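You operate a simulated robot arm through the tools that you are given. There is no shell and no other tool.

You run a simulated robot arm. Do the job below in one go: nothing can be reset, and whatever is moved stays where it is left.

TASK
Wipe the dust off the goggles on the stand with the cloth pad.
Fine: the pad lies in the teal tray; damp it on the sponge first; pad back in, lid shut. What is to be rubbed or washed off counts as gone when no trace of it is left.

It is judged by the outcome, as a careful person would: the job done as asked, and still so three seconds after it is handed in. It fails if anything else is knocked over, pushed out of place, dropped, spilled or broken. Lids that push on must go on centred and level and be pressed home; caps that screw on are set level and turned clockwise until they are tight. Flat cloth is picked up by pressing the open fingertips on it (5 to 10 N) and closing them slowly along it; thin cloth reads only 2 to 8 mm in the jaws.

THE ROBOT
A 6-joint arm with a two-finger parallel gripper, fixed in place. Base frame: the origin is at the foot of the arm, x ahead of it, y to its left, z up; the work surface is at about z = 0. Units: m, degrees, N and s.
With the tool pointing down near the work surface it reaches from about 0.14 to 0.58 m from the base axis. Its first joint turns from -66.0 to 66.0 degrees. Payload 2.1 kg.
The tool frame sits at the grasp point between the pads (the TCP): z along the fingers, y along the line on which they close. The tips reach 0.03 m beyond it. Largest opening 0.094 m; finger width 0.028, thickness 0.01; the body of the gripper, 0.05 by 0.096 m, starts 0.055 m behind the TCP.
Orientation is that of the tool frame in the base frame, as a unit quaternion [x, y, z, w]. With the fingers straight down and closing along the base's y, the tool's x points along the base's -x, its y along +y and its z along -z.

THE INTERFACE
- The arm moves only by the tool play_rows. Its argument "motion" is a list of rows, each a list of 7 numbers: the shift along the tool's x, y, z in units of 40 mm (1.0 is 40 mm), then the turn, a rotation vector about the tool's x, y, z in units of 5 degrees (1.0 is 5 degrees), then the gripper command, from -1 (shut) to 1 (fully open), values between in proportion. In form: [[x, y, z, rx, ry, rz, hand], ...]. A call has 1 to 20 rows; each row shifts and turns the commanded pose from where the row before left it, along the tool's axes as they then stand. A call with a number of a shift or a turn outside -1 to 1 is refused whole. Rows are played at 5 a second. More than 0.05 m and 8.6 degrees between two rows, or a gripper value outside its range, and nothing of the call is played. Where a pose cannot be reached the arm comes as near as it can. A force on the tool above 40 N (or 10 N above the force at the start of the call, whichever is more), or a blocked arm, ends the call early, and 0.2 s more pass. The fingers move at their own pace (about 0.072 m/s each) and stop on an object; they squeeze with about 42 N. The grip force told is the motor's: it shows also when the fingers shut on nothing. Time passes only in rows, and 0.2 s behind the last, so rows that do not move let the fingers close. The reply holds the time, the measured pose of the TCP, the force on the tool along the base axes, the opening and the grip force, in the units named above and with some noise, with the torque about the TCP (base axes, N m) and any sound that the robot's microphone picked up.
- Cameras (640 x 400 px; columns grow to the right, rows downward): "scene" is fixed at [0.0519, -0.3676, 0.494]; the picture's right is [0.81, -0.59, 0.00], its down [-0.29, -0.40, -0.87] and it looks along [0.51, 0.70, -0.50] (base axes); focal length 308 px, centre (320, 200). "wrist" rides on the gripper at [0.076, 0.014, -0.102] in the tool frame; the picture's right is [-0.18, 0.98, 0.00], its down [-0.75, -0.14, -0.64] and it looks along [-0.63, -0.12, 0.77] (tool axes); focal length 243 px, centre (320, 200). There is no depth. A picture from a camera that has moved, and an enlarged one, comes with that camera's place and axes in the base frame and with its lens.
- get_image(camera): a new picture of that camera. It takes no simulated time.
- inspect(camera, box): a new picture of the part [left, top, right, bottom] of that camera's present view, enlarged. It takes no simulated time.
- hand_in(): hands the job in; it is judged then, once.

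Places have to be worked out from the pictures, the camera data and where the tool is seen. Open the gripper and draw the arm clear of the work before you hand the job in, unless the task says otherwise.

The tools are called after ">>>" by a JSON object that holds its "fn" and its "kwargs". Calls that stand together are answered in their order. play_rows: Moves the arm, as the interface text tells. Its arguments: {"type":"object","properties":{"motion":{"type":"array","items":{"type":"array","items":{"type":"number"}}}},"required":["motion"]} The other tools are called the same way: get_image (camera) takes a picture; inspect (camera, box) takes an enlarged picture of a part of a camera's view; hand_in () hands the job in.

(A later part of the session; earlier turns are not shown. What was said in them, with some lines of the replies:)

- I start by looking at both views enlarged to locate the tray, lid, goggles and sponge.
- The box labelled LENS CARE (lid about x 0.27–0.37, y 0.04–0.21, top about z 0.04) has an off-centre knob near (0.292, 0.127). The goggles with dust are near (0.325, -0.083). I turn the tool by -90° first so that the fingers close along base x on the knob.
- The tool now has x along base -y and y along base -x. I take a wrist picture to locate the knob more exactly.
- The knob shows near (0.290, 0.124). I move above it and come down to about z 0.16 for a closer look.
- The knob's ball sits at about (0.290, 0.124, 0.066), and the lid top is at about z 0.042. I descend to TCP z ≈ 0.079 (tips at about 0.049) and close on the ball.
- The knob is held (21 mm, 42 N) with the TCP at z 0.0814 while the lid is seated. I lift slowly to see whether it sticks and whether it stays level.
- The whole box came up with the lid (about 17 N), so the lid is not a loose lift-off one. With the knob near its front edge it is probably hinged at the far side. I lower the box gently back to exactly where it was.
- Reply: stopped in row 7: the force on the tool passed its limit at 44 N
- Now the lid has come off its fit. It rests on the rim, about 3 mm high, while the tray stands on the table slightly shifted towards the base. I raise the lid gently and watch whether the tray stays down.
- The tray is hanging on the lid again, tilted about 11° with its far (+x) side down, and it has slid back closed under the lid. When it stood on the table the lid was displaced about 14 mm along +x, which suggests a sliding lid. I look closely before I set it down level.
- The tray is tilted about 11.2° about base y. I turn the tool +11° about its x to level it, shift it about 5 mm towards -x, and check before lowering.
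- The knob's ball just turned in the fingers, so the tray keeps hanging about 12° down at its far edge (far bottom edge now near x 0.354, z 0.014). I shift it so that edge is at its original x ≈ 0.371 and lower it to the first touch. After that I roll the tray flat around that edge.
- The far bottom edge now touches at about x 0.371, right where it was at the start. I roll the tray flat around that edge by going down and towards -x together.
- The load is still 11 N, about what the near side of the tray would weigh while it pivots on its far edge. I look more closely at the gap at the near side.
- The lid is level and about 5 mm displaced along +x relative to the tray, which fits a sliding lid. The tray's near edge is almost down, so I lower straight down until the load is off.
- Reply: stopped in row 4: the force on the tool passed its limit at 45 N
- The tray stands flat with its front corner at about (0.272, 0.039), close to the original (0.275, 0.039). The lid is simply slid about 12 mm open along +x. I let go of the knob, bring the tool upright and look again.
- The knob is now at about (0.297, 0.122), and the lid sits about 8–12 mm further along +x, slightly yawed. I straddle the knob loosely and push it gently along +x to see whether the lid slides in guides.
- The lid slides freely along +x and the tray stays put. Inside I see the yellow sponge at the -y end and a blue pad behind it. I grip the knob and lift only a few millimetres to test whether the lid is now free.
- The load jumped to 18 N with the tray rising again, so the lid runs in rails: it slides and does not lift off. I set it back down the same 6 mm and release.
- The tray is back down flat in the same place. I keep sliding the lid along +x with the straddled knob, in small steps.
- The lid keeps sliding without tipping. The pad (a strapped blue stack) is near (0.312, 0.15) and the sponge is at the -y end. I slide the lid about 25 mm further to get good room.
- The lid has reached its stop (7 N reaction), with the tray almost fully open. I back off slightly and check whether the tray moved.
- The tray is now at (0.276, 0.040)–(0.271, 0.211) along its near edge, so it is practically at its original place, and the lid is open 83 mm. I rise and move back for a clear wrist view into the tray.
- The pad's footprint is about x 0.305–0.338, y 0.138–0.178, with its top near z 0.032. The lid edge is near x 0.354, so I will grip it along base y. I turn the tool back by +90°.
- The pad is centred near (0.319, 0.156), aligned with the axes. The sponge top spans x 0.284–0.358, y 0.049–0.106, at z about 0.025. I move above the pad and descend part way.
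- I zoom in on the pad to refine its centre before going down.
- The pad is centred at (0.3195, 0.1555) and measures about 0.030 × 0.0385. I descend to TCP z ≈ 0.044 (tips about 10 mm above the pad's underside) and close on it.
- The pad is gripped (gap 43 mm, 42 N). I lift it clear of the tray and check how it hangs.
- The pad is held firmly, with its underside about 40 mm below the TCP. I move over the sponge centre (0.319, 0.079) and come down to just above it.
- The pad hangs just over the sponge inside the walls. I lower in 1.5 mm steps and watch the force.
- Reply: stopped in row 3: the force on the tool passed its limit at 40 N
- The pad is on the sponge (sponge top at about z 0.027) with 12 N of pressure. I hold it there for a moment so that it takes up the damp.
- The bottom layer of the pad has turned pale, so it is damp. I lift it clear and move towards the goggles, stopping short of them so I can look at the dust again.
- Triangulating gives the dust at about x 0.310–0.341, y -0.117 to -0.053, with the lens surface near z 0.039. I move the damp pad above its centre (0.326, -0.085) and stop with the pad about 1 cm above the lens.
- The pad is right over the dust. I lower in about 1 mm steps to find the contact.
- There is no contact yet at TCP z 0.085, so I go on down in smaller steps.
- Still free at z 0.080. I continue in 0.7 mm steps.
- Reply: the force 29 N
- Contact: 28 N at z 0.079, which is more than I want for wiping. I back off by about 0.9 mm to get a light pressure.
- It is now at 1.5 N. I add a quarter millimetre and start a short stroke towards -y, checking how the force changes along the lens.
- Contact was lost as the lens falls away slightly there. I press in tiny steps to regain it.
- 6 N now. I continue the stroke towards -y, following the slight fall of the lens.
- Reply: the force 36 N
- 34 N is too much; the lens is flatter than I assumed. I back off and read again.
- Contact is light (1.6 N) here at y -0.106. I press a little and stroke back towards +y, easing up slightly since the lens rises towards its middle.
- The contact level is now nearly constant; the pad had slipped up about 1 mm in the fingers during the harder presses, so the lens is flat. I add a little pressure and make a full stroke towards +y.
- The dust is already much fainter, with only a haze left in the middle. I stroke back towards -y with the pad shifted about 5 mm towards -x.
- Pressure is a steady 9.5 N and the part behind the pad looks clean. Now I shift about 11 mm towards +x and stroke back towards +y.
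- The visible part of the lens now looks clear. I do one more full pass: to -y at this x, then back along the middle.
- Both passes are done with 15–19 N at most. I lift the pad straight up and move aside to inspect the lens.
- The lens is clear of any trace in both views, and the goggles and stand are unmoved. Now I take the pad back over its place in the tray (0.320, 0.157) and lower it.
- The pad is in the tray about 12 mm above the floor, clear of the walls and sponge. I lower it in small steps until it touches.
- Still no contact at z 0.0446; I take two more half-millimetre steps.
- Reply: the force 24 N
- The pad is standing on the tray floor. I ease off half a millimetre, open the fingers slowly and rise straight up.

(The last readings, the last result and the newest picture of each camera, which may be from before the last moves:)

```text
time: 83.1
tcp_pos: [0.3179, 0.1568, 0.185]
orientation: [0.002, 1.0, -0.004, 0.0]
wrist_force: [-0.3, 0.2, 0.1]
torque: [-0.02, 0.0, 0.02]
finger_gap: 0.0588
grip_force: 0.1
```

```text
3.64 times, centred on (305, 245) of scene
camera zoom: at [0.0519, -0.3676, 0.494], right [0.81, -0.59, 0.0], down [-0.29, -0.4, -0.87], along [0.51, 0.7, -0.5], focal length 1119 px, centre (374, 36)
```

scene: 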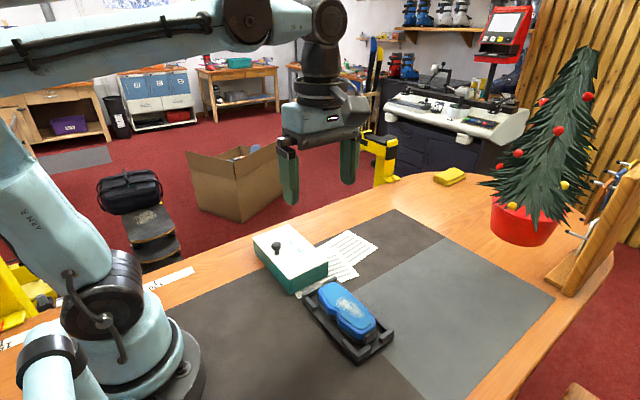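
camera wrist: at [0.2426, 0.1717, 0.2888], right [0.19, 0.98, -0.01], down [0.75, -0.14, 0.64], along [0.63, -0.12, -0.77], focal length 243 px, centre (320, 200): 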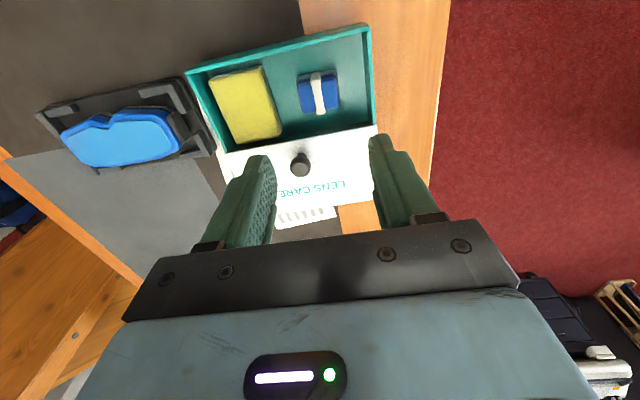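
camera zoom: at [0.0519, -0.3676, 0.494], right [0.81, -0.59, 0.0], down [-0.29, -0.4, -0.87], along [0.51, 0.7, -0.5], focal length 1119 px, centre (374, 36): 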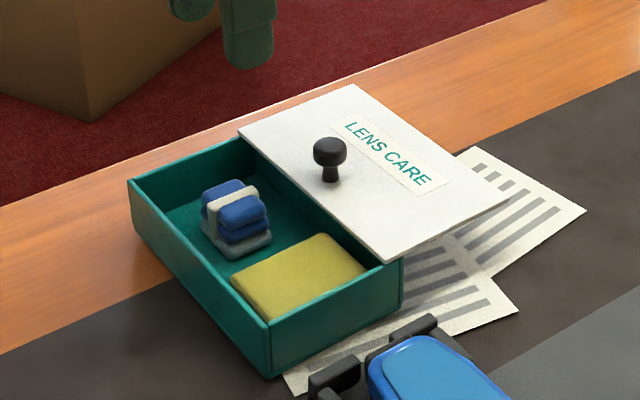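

The pad stands back in the tray where it lay. Now I turn the tool by -90° again to straddle the knob and slide the lid shut.

>>> {"fn": "play_rows", "kwargs": {"motion": [[0, 0, 0, 0, 0, -1, 0.1], [0, 0, 0, 0, 0, -1, 0.1], [0, 0, 0, 0, 0, -1, 0.1], [0, 0, 0, 0, 0, -1, 0.1], [0, 0, 0, 0, 0, -1, 0.1], [0, 0, 0, 0, 0, -1, 0.1], [0, 0, 0, 0, 0, -1, 0.1], [0, 0, 0, 0, 0, -1, 0.1], [0, 0, 0, 0, 0, -1, 0.1], [0, 0, 0, 0, 0, -1, 0.1], [0, 0, 0, 0, 0, -1, 0.1], [0, 0, 0, 0, 0, -1, 0.1], [0, 0, 0, 0, 0, -1, 0.1], [0, 0, 0, 0, 0, -1, 0.1], [0, 0, 0, 0, 0, -1, 0.1], [0, 0, 0, 0, 0, -1, 0.1], [0, 0, 0, 0, 0, -1, 0.1], [0, 0, 0, 0, 0, -1, 0.1], [0, 0, 0, 0, 0, 0, 0.1]]}}

>>> {"fn": "play_rows", "kwargs": {"motion": [[0.43, -0.7, 0, 0, 0, 0, 0.1], [0.43, -0.7, 0, 0, 0, 0, 0.1], [0, 0, 0.6, 0, 0, 0, 0.1], [0, 0, 0.6, 0, 0, 0, 0.1], [0, 0, 0, 0, 0, 0, 0.1]]}}

>>> {"fn": "get_image", "kwargs": {"camera": "wrist"}}

>>> {"fn": "inspect", "kwargs": {"camera": "scene", "box": [240, 190, 370, 300]}}

```text
time: 87.1
tcp_pos: [0.319, 0.1546, 0.1833]
orientation: [-0.706, 0.708, -0.002, -0.002]
wrist_force: [0.0, -0.1, -0.1]
torque: [0.0, 0.0, 0.0]
finger_gap: 0.0516
grip_force: 0.0
```

```text
time: 88.3
tcp_pos: [0.3752, 0.1213, 0.1345]
orientation: [-0.706, 0.708, -0.002, -0.002]
wrist_force: [-0.3, -0.3, -0.2]
torque: [-0.01, -0.01, 0.0]
finger_gap: 0.0518
grip_force: 0.0
```

```text
taken
camera wrist: at [0.3608, 0.0451, 0.2381], right [-0.98, 0.19, 0.0], down [0.14, 0.76, 0.64], along [0.12, 0.63, -0.77], focal length 243 px, centre (320, 200)
```

wrist: 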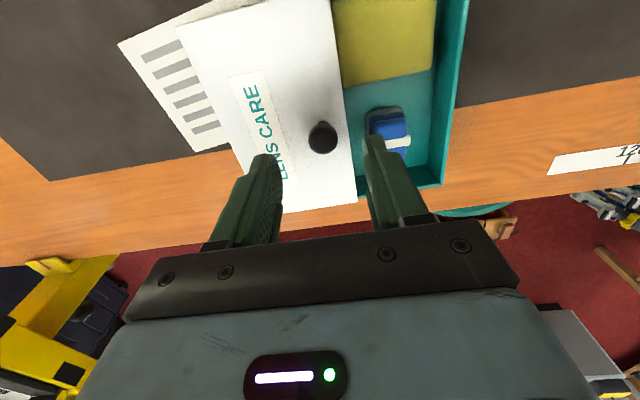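

```text
3.64 times, centred on (305, 245) of scene
camera zoom: at [0.0519, -0.3677, 0.494], right [0.81, -0.59, 0.0], down [-0.29, -0.4, -0.87], along [0.51, 0.7, -0.5], focal length 1119 px, centre (374, 36)
```

zoom: 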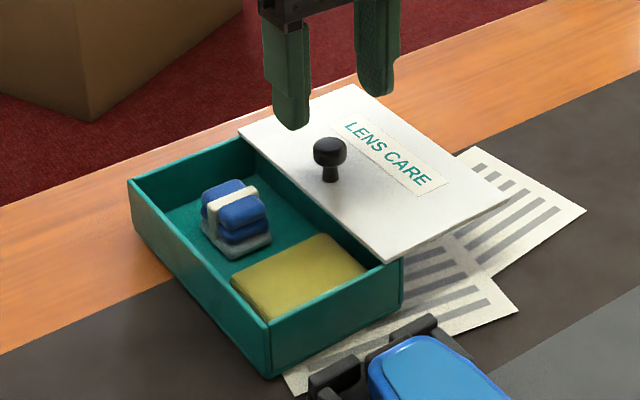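

The knob is at (0.3745, 0.1245), nearly under the TCP. I come down around it, close to a loose straddle, and pull the lid back along -x most of the way.

>>> {"fn": "play_rows", "kwargs": {"motion": [[-0.08, 0, 0.5, 0, 0, 0, 0.1], [0, 0, 0.5, 0, 0, 0, 0.1], [0, 0, 0.33, 0, 0, 0, 0.1], [0, 0, 0, 0, 0, 0, -0.35], [0, 0, 0, 0, 0, 0, -0.35], [0, 0.15, 0, 0, 0, 0, -0.35], [0, 0.15, 0, 0, 0, 0, -0.35], [0, 0.15, 0, 0, 0, 0, -0.35], [0, 0.15, 0, 0, 0, 0, -0.35], [0, 0.15, 0, 0, 0, 0, -0.35], [0, 0.15, 0, 0, 0, 0, -0.35], [0, 0.15, 0, 0, 0, 0, -0.35], [0, 0.15, 0, 0, 0, 0, -0.35], [0, 0, 0, 0, 0, 0, -0.35]]}}

>>> {"fn": "inspect", "kwargs": {"camera": "scene", "box": [240, 190, 370, 300]}}

>>> {"fn": "get_image", "kwargs": {"camera": "wrist"}}

```text
time: 91.3
tcp_pos: [0.328, 0.1241, 0.083]
orientation: [-0.706, 0.708, -0.002, -0.002]
wrist_force: [0.8, 0.4, 0.7]
torque: [-0.01, -0.05, 0.0]
finger_gap: 0.0308
grip_force: 0.0
```

```text
3.64 times, centred on (305, 245) of scene
camera zoom: at [0.0519, -0.3676, 0.494], right [0.81, -0.59, 0.0], down [-0.29, -0.4, -0.87], along [0.51, 0.7, -0.5], focal length 1119 px, centre (374, 36)
```

zoom: 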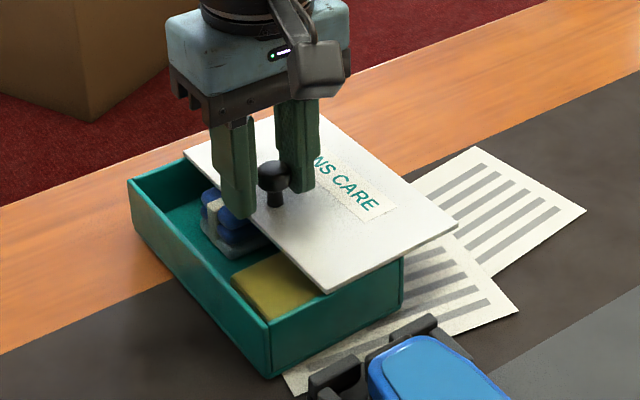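

```text
taken
camera wrist: at [0.3124, 0.048, 0.1866], right [-0.98, 0.19, 0.0], down [0.14, 0.76, 0.64], along [0.12, 0.63, -0.77], focal length 243 px, centre (320, 200)
```

wrist: 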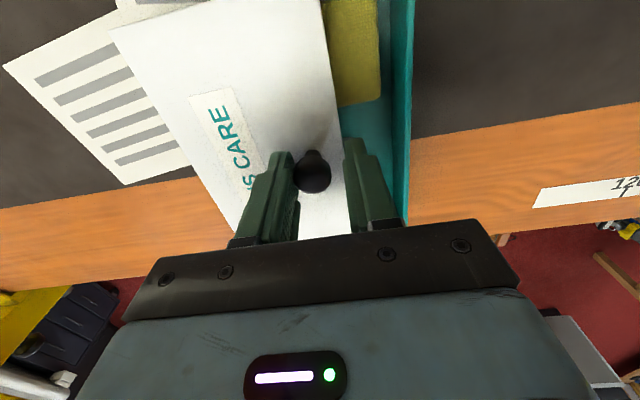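

The lid slides back smoothly and the tray stays put; the knob is now near x 0.333. I pull another 30 mm.

>>> {"fn": "play_rows", "kwargs": {"motion": [[0, 0.15, 0, 0, 0, 0, -0.35], [0, 0.15, 0, 0, 0, 0, -0.35], [0, 0.15, 0, 0, 0, 0, -0.35], [0, 0.15, 0, 0, 0, 0, -0.35], [0, 0.15, 0, 0, 0, 0, -0.35], [0, 0, 0, 0, 0, 0, -0.35]]}}

>>> {"fn": "inspect", "kwargs": {"camera": "scene", "box": [240, 200, 340, 300]}}

>>> {"fn": "get_image", "kwargs": {"camera": "wrist"}}

```text
time: 92.7
tcp_pos: [0.2979, 0.1232, 0.0827]
orientation: [-0.706, 0.708, -0.001, -0.002]
wrist_force: [0.4, -0.4, -0.3]
torque: [0.03, 0.01, -0.01]
finger_gap: 0.0307
grip_force: 0.1
```

```text
4.00 times, centred on (290, 250) of scene
camera zoom: at [0.0519, -0.3676, 0.494], right [0.81, -0.59, 0.0], down [-0.29, -0.4, -0.87], along [0.51, 0.7, -0.5], focal length 1231 px, centre (440, 0)
```

zoom: 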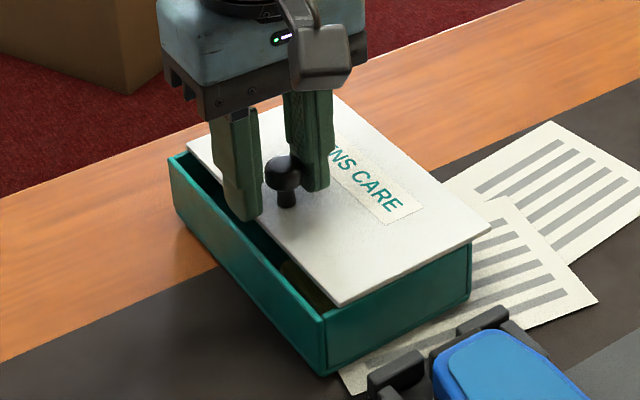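

```text
taken
camera wrist: at [0.283, 0.0486, 0.186], right [-0.98, 0.19, 0.0], down [0.14, 0.76, 0.64], along [0.12, 0.63, -0.77], focal length 243 px, centre (320, 200)
```

wrist: 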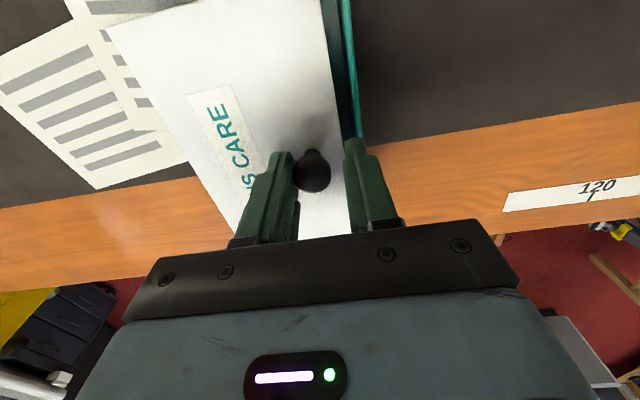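

About 11 mm remain. I go on in smaller steps and watch for the end stop.

>>> {"fn": "play_rows", "kwargs": {"motion": [[0, 0.07, 0, 0, 0, 0, -0.35], [0, 0.07, 0, 0, 0, 0, -0.35], [0, 0.05, 0, 0, 0, 0, -0.35], [0, 0.03, 0, 0, 0, 0, -0.35], [0, 0, 0, 0, 0, 0, -0.35]]}}

>>> {"fn": "inspect", "kwargs": {"camera": "scene", "box": [240, 200, 340, 300]}}

```text
time: 93.9
tcp_pos: [0.288, 0.1241, 0.0833]
orientation: [-0.706, 0.708, -0.002, -0.001]
wrist_force: [0.9, 0.8, 0.0]
torque: [0.01, -0.03, -0.01]
finger_gap: 0.0312
grip_force: 0.4
```

```text
4.00 times, centred on (290, 250) of scene
camera zoom: at [0.0519, -0.3676, 0.494], right [0.81, -0.59, 0.0], down [-0.29, -0.4, -0.87], along [0.51, 0.7, -0.5], focal length 1231 px, centre (440, 0)
```

zoom: 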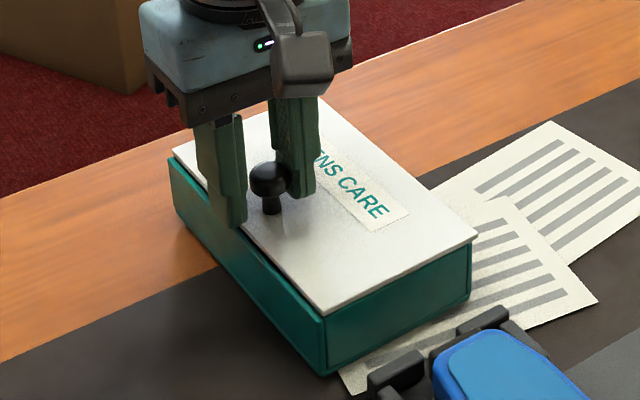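

Nearly shut; a couple of millimetres may remain. I take 0.8 mm steps until the stop shows in the force.

>>> {"fn": "play_rows", "kwargs": {"motion": [[0, 0.02, 0, 0, 0, 0, -0.35], [0, 0.02, 0, 0, 0, 0, -0.35], [0, 0, 0, 0, 0, 0, -0.35]]}}

>>> {"fn": "inspect", "kwargs": {"camera": "scene", "box": [255, 220, 345, 300]}}

```text
time: 94.7
tcp_pos: [0.2872, 0.1234, 0.0835]
orientation: [-0.706, 0.708, -0.001, -0.002]
wrist_force: [0.9, -0.2, 0.6]
torque: [-0.04, 0.01, -0.01]
finger_gap: 0.0308
grip_force: 0.4
```

```text
5.00 times, centred on (300, 260) of scene
camera zoom: at [0.0519, -0.3676, 0.494], right [0.81, -0.59, 0.0], down [-0.29, -0.4, -0.87], along [0.51, 0.7, -0.5], focal length 1539 px, centre (420, -100)
```

zoom: 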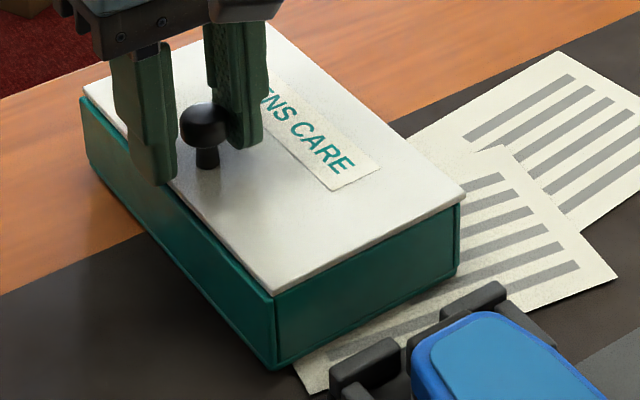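

No reaction yet, and a thin rim strip still shows on the near side. I keep going in 0.8 mm steps.

>>> {"fn": "play_rows", "kwargs": {"motion": [[0, 0.02, 0, 0, 0, 0, -0.35], [0, 0.02, 0, 0, 0, 0, -0.35], [0, 0, 0, 0, 0, 0, -0.35]]}}

>>> {"fn": "inspect", "kwargs": {"camera": "scene", "box": [255, 220, 345, 300]}}

```text
time: 95.5
tcp_pos: [0.2847, 0.1237, 0.0816]
orientation: [-0.706, 0.708, -0.002, -0.002]
wrist_force: [1.6, 0.1, 0.4]
torque: [0.01, 0.0, 0.0]
finger_gap: 0.0308
grip_force: 0.0
```

```text
5.00 times, centred on (300, 260) of scene
camera zoom: at [0.0519, -0.3676, 0.494], right [0.81, -0.59, 0.0], down [-0.29, -0.4, -0.87], along [0.51, 0.7, -0.5], focal length 1539 px, centre (420, -100)
```

zoom: 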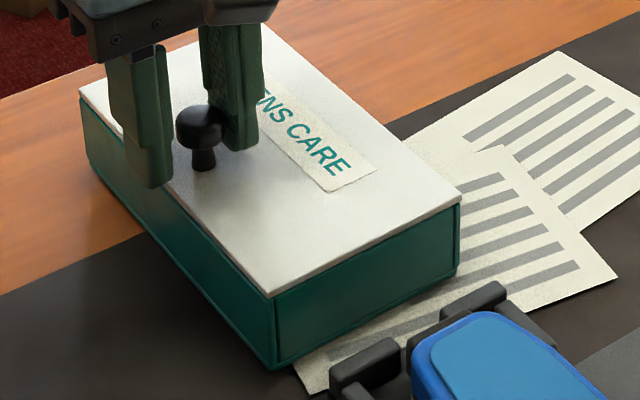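

The lid now looks flush all round. I take one more fine step to feel the stop without dragging the tray.

>>> {"fn": "play_rows", "kwargs": {"motion": [[0, 0.012, 0, 0, 0, 0, -0.35], [0, 0.012, 0, 0, 0, 0, -0.35], [0, 0, 0, 0, 0, 0, -0.35]]}}

>>> {"fn": "inspect", "kwargs": {"camera": "scene", "box": [255, 220, 345, 300]}}

>>> {"fn": "inspect", "kwargs": {"camera": "wrist", "box": [200, 0, 420, 240]}}

```text
time: 96.3
tcp_pos: [0.2851, 0.1235, 0.0828]
orientation: [-0.706, 0.708, -0.001, -0.002]
wrist_force: [1.5, -1.2, 0.4]
torque: [-0.03, -0.03, 0.01]
finger_gap: 0.0309
grip_force: 0.9
```

```text
5.00 times, centred on (300, 260) of scene
camera zoom: at [0.0519, -0.3676, 0.494], right [0.81, -0.59, 0.0], down [-0.29, -0.4, -0.87], along [0.51, 0.7, -0.5], focal length 1539 px, centre (420, -100)
```

zoom: 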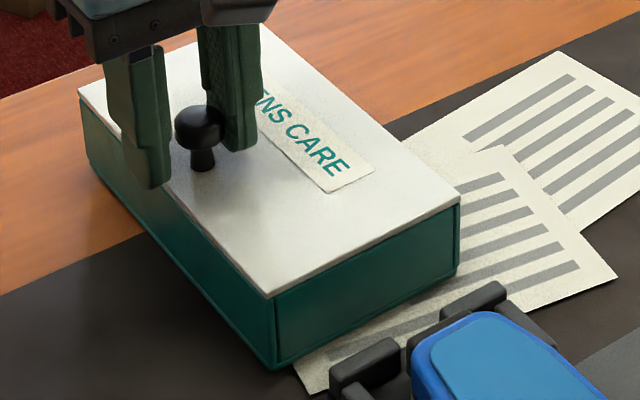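

```text
1.67 times, centred on (310, 120) of wrist
camera zoom: at [0.2697, 0.0485, 0.186], right [-0.98, 0.19, 0.0], down [0.14, 0.76, 0.64], along [0.12, 0.63, -0.77], focal length 404 px, centre (337, 333)
```

zoom: 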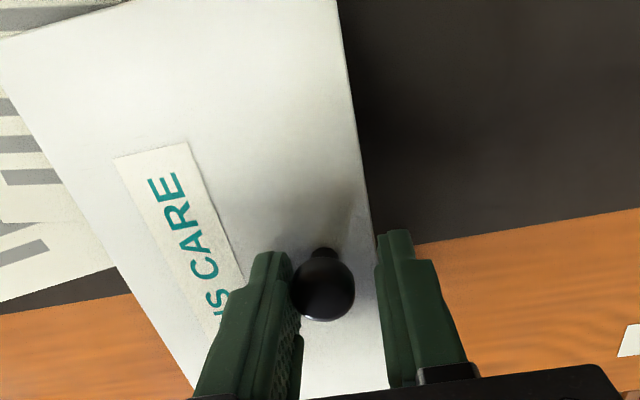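

The readings stay low (1.5 N), and the knob is back at its starting place in the picture to within about a millimetre. I open the fingers, rise clear and compare with the original view.

>>> {"fn": "play_rows", "kwargs": {"motion": [[0, -0.1, 0, 0, 0, 0, -0.2], [0, 0, 0, 0, 0, 0, 0.1], [0, 0, 0, 0, 0, 0, 0.1], [0, 0, -0.5, 0, 0, 0, 0.1], [0, 0, -0.8, 0, 0, 0, 0.1], [0, 0, -0.6, 0, 0, 0, 0.1], [0, 0, 0, 0, 0, 0, 0.1]]}}

>>> {"fn": "inspect", "kwargs": {"camera": "scene", "box": [220, 160, 420, 300]}}

>>> {"fn": "inspect", "kwargs": {"camera": "scene", "box": [220, 200, 480, 380]}}

>>> {"fn": "get_image", "kwargs": {"camera": "wrist"}}

```text
time: 97.9
tcp_pos: [0.2879, 0.1241, 0.159]
orientation: [-0.706, 0.708, -0.002, -0.002]
wrist_force: [0.6, -1.6, 0.2]
torque: [0.02, -0.01, 0.02]
finger_gap: 0.0518
grip_force: 0.0
```

```text
2.86 times, centred on (320, 230) of scene
camera zoom: at [0.0519, -0.3676, 0.494], right [0.81, -0.59, 0.0], down [-0.29, -0.4, -0.87], along [0.51, 0.7, -0.5], focal length 879 px, centre (320, 114)
```

zoom: 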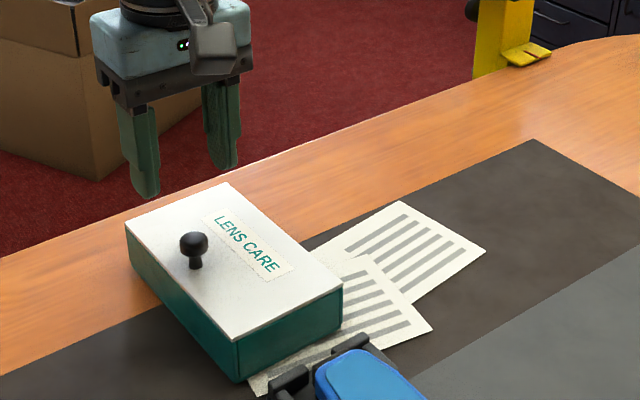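

```text
2.22 times, centred on (350, 290) of scene
camera zoom: at [0.0519, -0.3676, 0.494], right [0.81, -0.59, 0.0], down [-0.29, -0.4, -0.87], along [0.51, 0.7, -0.5], focal length 684 px, centre (253, 0)
```

zoom: 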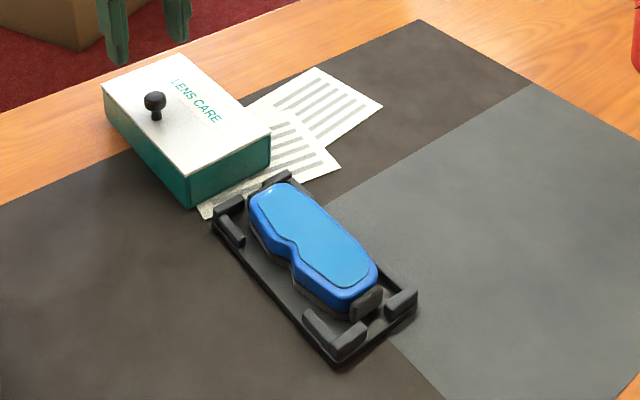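

```text
taken
camera wrist: at [0.2732, 0.0488, 0.2625], right [-0.98, 0.19, 0.0], down [0.14, 0.76, 0.64], along [0.12, 0.63, -0.77], focal length 243 px, centre (320, 200)
```

wrist: 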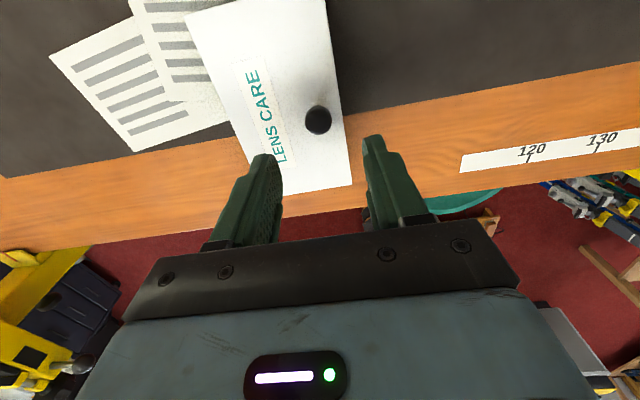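

The tray sits where it was, and the lid may be about 1–2 mm further towards -x than at the start. I zoom in on the corners to judge the overhang.

>>> {"fn": "inspect", "kwargs": {"camera": "scene", "box": [280, 265, 310, 300]}}

>>> {"fn": "inspect", "kwargs": {"camera": "scene", "box": [315, 250, 345, 285]}}

>>> {"fn": "inspect", "kwargs": {"camera": "scene", "box": [245, 225, 275, 260]}}

>>> {"fn": "inspect", "kwargs": {"camera": "wrist", "box": [180, 0, 380, 200]}}

```text
11.43 times, centred on (295, 282) of scene
camera zoom: at [0.0519, -0.3676, 0.494], right [0.81, -0.59, 0.0], down [-0.29, -0.4, -0.87], along [0.51, 0.7, -0.5], focal length 3518 px, centre (606, -743)
```

zoom: 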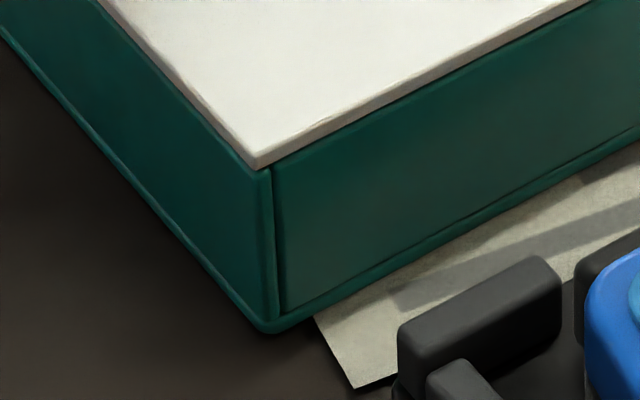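

```text
11.43 times, centred on (330, 268) of scene
camera zoom: at [0.0519, -0.3676, 0.494], right [0.81, -0.59, 0.0], down [-0.29, -0.4, -0.87], along [0.51, 0.7, -0.5], focal length 3518 px, centre (206, -571)
```

zoom: 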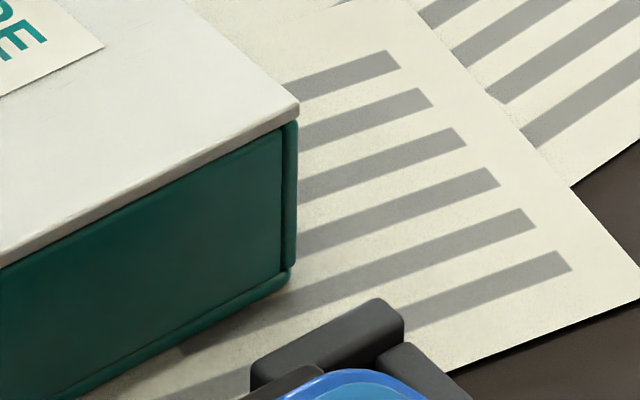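

```text
11.43 times, centred on (260, 242) of scene
camera zoom: at [0.0519, -0.3676, 0.494], right [0.81, -0.59, 0.0], down [-0.29, -0.4, -0.87], along [0.51, 0.7, -0.5], focal length 3518 px, centre (1006, -286)
```

zoom: 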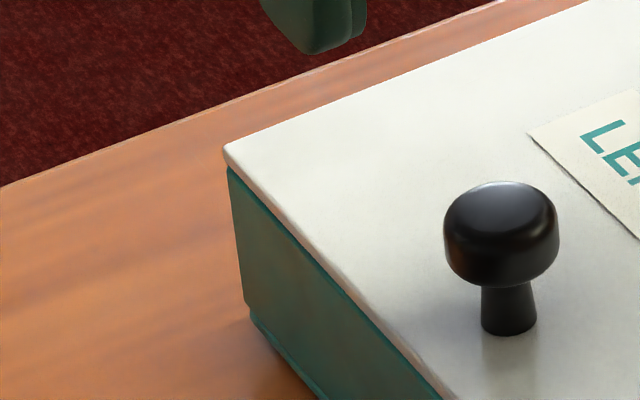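

```text
2.00 times, centred on (280, 100) of wrist
camera zoom: at [0.2732, 0.0488, 0.2625], right [-0.98, 0.19, 0.0], down [0.14, 0.76, 0.64], along [0.12, 0.63, -0.77], focal length 485 px, centre (400, 400)
```

zoom: 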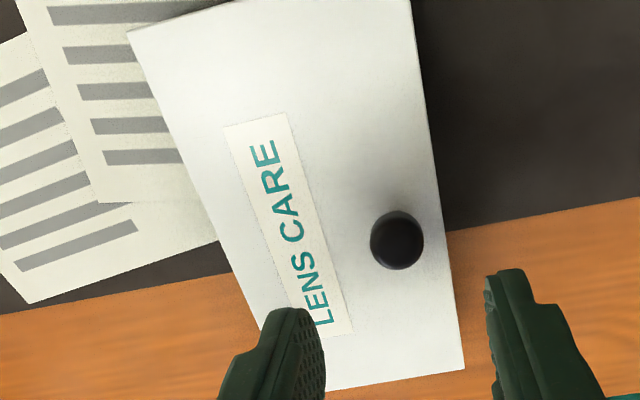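

The lid is closed: the knob is back at x ≈ 0.289 (it was 0.290), the edges are flush within about a millimetre, and the tray, papers and stand are where they were. I open the gripper and draw the arm up and clear.

>>> {"fn": "play_rows", "kwargs": {"motion": [[0, 0, -0.8, 0, 0, 0, 0.5], [0, 0, -0.9, 0, 0, 0, 1], [0, 0, -0.9, 0, 0, 0, 1], [0, 0, -0.8, 0, 0, 0, 1], [0.9, 0, 0, 0, 0, 0, 1], [0.9, 0, 0, 0, 0, 0, 1], [0.9, 0, 0, 0, 0, 0, 1], [0.9, 0, 0, 0, 0, 0, 1], [0, 0, 0, 0, 0, 0, 1]]}}

>>> {"fn": "get_image", "kwargs": {"camera": "scene"}}

>>> {"fn": "inspect", "kwargs": {"camera": "scene", "box": [220, 200, 480, 380]}}

>>> {"fn": "get_image", "kwargs": {"camera": "wrist"}}

```text
time: 99.9
tcp_pos: [0.2871, -0.0212, 0.2943]
orientation: [-0.706, 0.708, -0.002, -0.001]
wrist_force: [-1.1, -0.3, 0.1]
torque: [0.0, -0.01, -0.03]
finger_gap: 0.094
grip_force: 0.0
```

```text
taken
```

scene: 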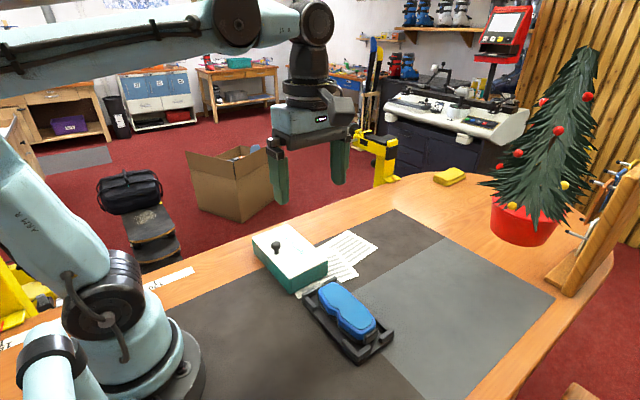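

```text
2.22 times, centred on (350, 290) of scene
camera zoom: at [0.0518, -0.3677, 0.494], right [0.81, -0.59, 0.0], down [-0.29, -0.4, -0.87], along [0.51, 0.7, -0.5], focal length 684 px, centre (253, 0)
```

zoom: 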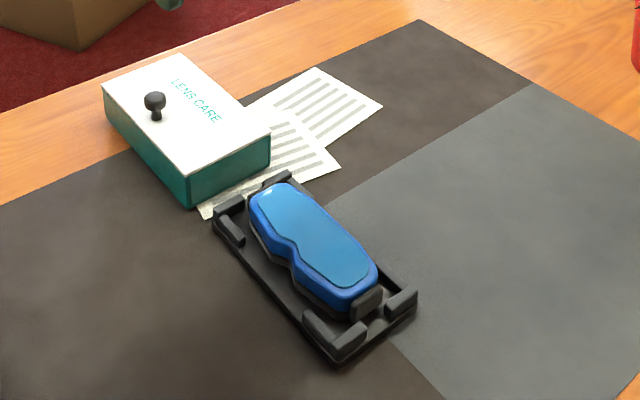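

```text
taken
camera wrist: at [0.2732, -0.096, 0.3978], right [-0.98, 0.19, 0.0], down [0.14, 0.76, 0.64], along [0.12, 0.63, -0.77], focal length 243 px, centre (320, 200)
```

wrist: 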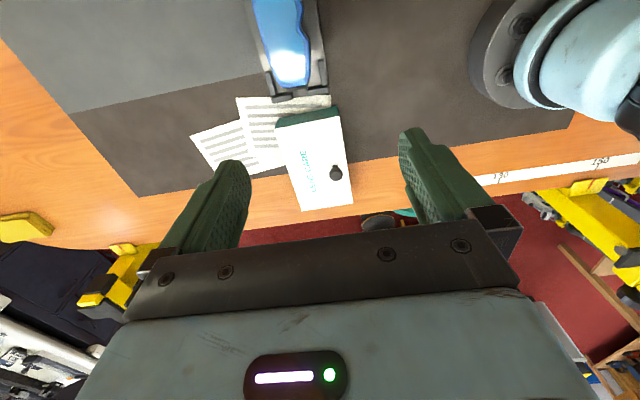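

Everything is as asked: the lens is clean, the damped pad is back in the teal tray, the lid is slid shut, nothing else has moved, and the arm is clear with the gripper open. I hand the job in.

>>> {"fn": "hand_in", "kwargs": {}}

```text
The job is handed in.
```

The goggles are wiped clean and the job is handed in. I damped the pad on the sponge, wiped the lens until no dust showed from either camera, put the pad back in the teal tray and shut the lid.

- **Lid and tray:** The lid turned out to slide rather than lift off. My first attempts to lift it raised the whole tray by up to 5 cm. I set the tray back down within about 2 mm of where it started. The lid is back within about 1 mm of its original closed position, but I felt no clear end stop when closing it.
- **Wiping force:** Two presses on the lens reached about 28 and 34 N, harder than I intended. The rest of the wiping stayed under 20 N, and the goggles and stand show no sign of having moved.
- **Everything else:** The papers and stand are where they were, and the arm is clear of the work with the gripper open.
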